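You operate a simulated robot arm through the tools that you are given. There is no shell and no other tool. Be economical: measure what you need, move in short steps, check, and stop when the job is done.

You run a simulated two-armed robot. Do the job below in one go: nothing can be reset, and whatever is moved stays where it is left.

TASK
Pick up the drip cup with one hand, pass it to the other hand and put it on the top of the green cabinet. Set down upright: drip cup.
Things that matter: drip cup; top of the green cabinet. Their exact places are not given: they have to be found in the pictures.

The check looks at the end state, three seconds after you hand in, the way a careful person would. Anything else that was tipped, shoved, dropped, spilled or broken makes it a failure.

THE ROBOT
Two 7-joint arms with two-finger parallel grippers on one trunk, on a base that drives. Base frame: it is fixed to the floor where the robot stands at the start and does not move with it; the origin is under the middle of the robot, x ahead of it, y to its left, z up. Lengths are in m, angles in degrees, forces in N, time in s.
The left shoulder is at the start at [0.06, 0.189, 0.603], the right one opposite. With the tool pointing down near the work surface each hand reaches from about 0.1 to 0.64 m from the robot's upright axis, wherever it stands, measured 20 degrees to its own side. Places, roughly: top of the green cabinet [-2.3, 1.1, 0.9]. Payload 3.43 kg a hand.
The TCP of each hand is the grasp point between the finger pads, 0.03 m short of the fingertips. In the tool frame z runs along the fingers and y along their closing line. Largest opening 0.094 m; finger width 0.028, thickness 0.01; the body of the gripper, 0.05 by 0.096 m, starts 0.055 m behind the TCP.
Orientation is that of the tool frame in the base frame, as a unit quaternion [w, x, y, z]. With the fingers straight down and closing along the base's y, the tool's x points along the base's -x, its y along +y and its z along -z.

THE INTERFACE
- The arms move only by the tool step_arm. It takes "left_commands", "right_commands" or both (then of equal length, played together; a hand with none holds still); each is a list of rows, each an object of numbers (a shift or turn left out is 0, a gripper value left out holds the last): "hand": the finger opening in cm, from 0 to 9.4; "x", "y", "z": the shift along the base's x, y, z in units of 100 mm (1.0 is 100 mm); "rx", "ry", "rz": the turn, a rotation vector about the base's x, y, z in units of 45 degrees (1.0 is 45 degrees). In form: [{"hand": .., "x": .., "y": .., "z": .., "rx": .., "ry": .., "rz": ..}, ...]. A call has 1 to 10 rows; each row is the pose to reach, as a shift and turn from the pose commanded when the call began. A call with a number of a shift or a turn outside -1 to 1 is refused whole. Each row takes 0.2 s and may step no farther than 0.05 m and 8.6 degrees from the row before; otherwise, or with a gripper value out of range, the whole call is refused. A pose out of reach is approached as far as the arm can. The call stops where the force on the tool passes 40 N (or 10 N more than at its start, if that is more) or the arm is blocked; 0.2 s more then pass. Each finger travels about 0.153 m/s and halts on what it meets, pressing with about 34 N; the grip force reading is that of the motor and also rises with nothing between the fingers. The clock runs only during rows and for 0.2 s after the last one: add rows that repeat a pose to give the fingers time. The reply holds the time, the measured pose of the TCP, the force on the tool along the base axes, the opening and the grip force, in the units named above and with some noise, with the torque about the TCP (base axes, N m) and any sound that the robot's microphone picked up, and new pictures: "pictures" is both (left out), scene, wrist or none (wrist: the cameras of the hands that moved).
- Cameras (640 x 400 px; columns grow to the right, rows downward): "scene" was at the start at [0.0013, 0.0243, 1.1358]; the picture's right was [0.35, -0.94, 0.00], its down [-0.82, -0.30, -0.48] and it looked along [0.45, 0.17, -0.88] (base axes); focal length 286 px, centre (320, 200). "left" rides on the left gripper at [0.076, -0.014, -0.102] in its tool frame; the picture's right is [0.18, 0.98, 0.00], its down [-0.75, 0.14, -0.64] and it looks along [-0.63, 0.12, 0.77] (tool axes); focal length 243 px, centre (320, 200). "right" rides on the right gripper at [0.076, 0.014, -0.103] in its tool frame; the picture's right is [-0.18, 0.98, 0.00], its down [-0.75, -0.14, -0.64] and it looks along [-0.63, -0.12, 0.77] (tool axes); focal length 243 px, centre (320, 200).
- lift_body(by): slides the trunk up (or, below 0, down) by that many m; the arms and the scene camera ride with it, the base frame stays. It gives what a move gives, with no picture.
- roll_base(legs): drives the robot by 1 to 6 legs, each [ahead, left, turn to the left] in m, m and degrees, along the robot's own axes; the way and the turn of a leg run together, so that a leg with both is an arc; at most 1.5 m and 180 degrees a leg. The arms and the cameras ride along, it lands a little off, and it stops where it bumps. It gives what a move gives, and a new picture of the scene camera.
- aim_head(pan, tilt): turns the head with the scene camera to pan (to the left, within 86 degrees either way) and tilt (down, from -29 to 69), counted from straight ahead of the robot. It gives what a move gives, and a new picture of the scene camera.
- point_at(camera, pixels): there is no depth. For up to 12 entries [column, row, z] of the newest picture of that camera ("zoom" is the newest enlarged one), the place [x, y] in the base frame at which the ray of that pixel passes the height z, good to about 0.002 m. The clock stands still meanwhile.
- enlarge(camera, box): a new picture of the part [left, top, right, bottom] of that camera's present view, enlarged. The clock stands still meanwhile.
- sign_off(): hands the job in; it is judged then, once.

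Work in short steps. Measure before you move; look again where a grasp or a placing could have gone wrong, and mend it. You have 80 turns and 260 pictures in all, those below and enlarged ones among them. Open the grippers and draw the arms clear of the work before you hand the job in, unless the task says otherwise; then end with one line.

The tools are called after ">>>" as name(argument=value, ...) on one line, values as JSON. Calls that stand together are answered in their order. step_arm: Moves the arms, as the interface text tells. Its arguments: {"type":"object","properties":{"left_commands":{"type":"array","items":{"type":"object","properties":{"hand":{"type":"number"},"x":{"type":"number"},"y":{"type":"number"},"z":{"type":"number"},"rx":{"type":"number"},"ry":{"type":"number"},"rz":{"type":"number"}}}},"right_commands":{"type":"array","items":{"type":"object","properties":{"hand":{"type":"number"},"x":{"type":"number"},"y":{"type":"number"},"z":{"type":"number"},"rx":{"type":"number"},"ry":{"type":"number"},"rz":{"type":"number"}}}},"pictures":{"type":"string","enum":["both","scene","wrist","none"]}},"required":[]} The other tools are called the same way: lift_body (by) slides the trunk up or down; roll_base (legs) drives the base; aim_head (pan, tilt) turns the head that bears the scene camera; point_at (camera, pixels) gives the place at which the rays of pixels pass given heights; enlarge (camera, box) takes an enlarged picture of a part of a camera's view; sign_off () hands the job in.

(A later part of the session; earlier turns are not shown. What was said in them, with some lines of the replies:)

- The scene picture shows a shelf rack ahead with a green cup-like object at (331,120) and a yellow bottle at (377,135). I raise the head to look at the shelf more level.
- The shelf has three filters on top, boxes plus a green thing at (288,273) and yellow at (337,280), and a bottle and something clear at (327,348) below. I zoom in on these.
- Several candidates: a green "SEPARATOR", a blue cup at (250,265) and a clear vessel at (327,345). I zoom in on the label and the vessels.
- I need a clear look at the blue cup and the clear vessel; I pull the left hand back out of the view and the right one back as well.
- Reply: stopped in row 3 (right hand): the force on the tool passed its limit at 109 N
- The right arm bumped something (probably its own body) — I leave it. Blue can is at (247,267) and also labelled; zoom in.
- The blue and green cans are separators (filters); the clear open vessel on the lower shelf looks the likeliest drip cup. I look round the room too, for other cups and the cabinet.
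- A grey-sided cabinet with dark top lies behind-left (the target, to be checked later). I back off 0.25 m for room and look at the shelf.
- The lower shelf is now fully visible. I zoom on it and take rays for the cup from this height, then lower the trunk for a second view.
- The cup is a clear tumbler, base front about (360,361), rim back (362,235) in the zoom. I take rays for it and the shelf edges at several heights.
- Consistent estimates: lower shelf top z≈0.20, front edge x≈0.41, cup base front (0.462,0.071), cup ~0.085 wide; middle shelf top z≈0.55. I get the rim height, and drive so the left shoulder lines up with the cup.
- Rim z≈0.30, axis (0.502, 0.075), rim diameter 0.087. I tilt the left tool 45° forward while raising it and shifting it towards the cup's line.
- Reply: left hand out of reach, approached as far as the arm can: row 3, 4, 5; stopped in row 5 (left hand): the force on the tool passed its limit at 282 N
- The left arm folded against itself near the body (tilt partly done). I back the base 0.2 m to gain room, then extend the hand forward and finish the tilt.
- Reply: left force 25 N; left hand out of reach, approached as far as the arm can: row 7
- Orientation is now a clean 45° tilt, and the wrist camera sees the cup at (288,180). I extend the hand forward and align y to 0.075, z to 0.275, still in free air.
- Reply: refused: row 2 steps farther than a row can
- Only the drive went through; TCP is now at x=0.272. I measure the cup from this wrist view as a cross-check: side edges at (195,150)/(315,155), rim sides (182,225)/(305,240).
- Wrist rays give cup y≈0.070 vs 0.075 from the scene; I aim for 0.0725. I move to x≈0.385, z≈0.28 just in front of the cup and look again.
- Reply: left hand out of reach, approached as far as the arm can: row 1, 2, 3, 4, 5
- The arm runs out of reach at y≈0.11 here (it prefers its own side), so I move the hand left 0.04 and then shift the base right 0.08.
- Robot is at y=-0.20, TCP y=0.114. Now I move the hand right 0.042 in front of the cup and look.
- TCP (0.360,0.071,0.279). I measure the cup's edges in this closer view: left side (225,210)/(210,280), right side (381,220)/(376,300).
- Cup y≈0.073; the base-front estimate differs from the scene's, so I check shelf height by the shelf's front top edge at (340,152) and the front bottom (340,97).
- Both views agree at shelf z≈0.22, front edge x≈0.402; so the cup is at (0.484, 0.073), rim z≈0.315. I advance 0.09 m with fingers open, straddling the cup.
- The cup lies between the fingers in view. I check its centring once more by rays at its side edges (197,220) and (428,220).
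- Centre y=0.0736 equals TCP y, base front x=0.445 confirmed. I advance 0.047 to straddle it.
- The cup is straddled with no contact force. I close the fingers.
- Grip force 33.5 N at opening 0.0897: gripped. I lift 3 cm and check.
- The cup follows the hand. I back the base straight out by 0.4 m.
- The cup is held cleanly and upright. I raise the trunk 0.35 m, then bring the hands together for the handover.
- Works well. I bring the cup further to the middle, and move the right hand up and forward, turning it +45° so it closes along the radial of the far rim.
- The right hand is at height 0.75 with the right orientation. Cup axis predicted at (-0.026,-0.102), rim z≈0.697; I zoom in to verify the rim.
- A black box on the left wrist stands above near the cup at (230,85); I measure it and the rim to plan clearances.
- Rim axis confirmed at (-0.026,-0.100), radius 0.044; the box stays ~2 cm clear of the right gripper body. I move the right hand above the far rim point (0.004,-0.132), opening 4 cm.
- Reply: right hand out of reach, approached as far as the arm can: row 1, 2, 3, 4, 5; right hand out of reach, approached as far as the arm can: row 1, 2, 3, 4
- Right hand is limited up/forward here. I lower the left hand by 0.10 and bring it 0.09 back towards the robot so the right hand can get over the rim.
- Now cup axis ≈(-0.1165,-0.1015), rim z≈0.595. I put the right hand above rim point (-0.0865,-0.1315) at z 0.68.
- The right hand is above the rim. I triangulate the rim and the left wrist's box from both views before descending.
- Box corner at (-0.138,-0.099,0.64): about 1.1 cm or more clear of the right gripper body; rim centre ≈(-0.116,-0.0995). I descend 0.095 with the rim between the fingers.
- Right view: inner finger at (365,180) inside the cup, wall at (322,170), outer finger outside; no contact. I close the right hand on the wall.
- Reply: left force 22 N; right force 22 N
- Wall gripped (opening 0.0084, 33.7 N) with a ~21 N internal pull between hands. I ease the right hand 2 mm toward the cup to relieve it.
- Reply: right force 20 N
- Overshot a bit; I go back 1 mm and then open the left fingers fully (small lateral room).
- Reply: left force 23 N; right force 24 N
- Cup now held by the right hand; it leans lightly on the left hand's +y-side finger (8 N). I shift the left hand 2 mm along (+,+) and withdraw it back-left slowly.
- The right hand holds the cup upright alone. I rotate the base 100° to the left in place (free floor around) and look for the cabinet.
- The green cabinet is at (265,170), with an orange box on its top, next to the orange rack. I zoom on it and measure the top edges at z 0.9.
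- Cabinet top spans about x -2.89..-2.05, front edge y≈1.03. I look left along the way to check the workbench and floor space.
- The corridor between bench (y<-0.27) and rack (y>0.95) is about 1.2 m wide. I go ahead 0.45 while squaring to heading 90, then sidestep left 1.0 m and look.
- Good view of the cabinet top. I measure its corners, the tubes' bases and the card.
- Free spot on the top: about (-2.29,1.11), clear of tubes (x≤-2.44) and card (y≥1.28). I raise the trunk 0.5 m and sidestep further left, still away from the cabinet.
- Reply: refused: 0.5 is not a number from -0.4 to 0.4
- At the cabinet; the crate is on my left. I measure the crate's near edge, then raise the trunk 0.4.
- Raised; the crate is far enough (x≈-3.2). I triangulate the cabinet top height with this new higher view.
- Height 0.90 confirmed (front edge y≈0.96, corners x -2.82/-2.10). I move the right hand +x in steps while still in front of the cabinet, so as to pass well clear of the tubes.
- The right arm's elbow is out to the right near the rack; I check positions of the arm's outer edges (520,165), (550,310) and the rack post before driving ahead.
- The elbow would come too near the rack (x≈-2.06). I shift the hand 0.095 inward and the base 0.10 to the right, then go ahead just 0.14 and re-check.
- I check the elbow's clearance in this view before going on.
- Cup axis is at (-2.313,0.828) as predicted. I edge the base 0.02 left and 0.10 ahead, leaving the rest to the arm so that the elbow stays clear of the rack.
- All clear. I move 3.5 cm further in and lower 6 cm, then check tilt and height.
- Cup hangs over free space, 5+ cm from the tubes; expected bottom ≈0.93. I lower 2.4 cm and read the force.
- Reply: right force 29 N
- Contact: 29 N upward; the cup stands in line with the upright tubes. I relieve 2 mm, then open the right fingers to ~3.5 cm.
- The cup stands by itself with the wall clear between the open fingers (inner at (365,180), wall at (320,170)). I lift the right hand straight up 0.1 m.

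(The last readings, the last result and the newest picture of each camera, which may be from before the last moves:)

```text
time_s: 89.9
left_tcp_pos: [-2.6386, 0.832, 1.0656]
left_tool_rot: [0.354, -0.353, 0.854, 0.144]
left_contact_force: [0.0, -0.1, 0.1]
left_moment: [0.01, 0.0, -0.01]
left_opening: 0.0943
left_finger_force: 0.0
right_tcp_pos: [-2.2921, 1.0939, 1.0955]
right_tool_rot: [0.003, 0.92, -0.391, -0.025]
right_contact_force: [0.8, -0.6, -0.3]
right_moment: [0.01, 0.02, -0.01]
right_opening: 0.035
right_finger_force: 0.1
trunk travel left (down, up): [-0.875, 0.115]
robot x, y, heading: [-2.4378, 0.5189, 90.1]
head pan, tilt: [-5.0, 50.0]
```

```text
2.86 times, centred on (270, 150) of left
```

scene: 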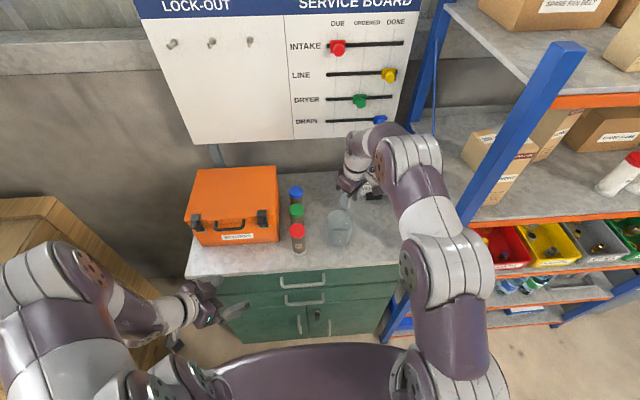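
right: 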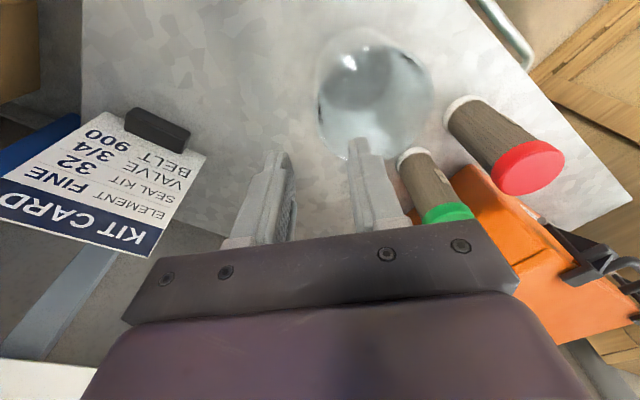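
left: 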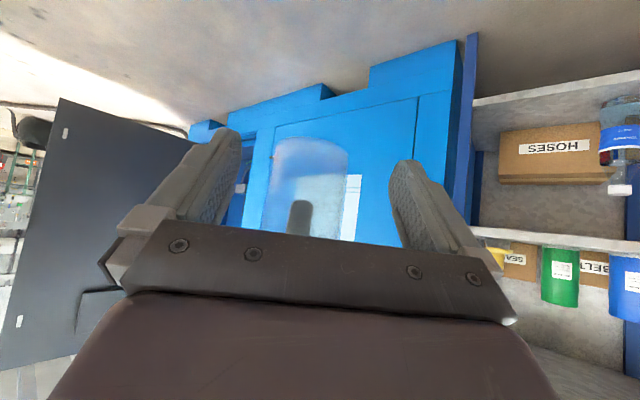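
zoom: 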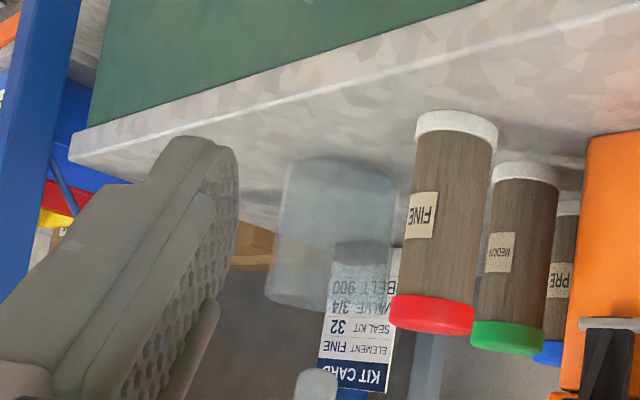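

The cup stands upright on the top and the fingers are clear above it. I back the base off 0.35 m to draw the arms clear and look once more.

>>> roll_base(legs=[[-0.35, 0, 0]])

>>> enlarge(camera="scene", box=[200, 100, 440, 250])

```text
time_s: 92.2
left_tcp_pos: [-2.6362, 0.4819, 1.0645]
left_tool_rot: [0.354, -0.353, 0.854, 0.144]
left_contact_force: [0.1, 0.5, 0.3]
left_moment: [0.0, 0.02, -0.02]
left_opening: 0.0942
left_finger_force: 0.1
right_tcp_pos: [-2.2911, 0.7432, 1.0955]
right_tool_rot: [0.002, 0.92, -0.391, -0.023]
right_contact_force: [0.1, 0.3, -0.7]
right_moment: [0.01, 0.01, 0.03]
right_opening: 0.0353
right_finger_force: 0.0
trunk travel left (down, up): [-0.875, 0.115]
robot x, y, heading: [-2.4354, 0.1713, 90.7]
head pan, tilt: [-5.0, 50.0]
```

scene: 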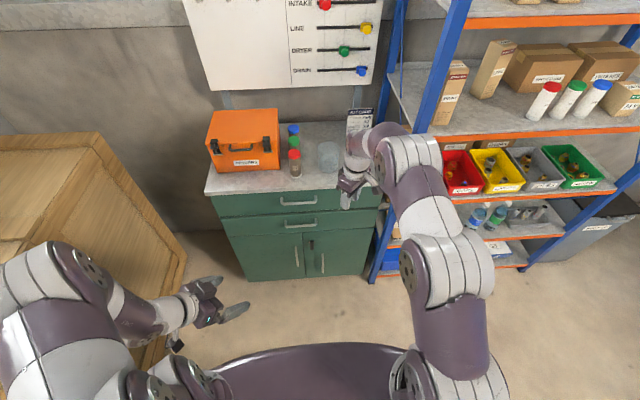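

```text
2.67 times, centred on (320, 175) of scene
```

zoom: 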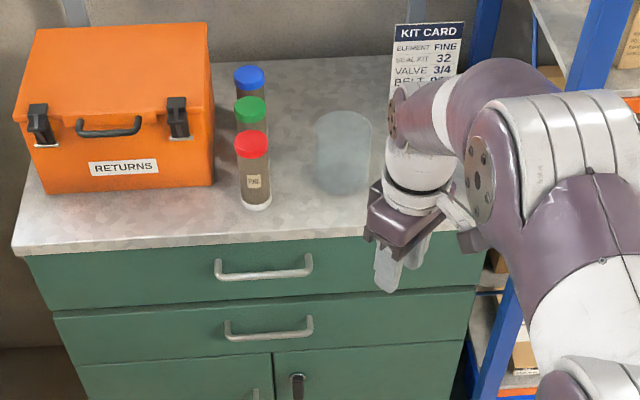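

The cup stands upright at (343,150) in the zoom, everything else on the cabinet is in its place, the grippers are open and the arms are clear. I hand in.

>>> sign_off()

```text
The job is handed in.
```

I picked up the drip cup with the left hand, passed it to the right hand in the air, and set it upright on top of the green cabinet; the job is handed in.
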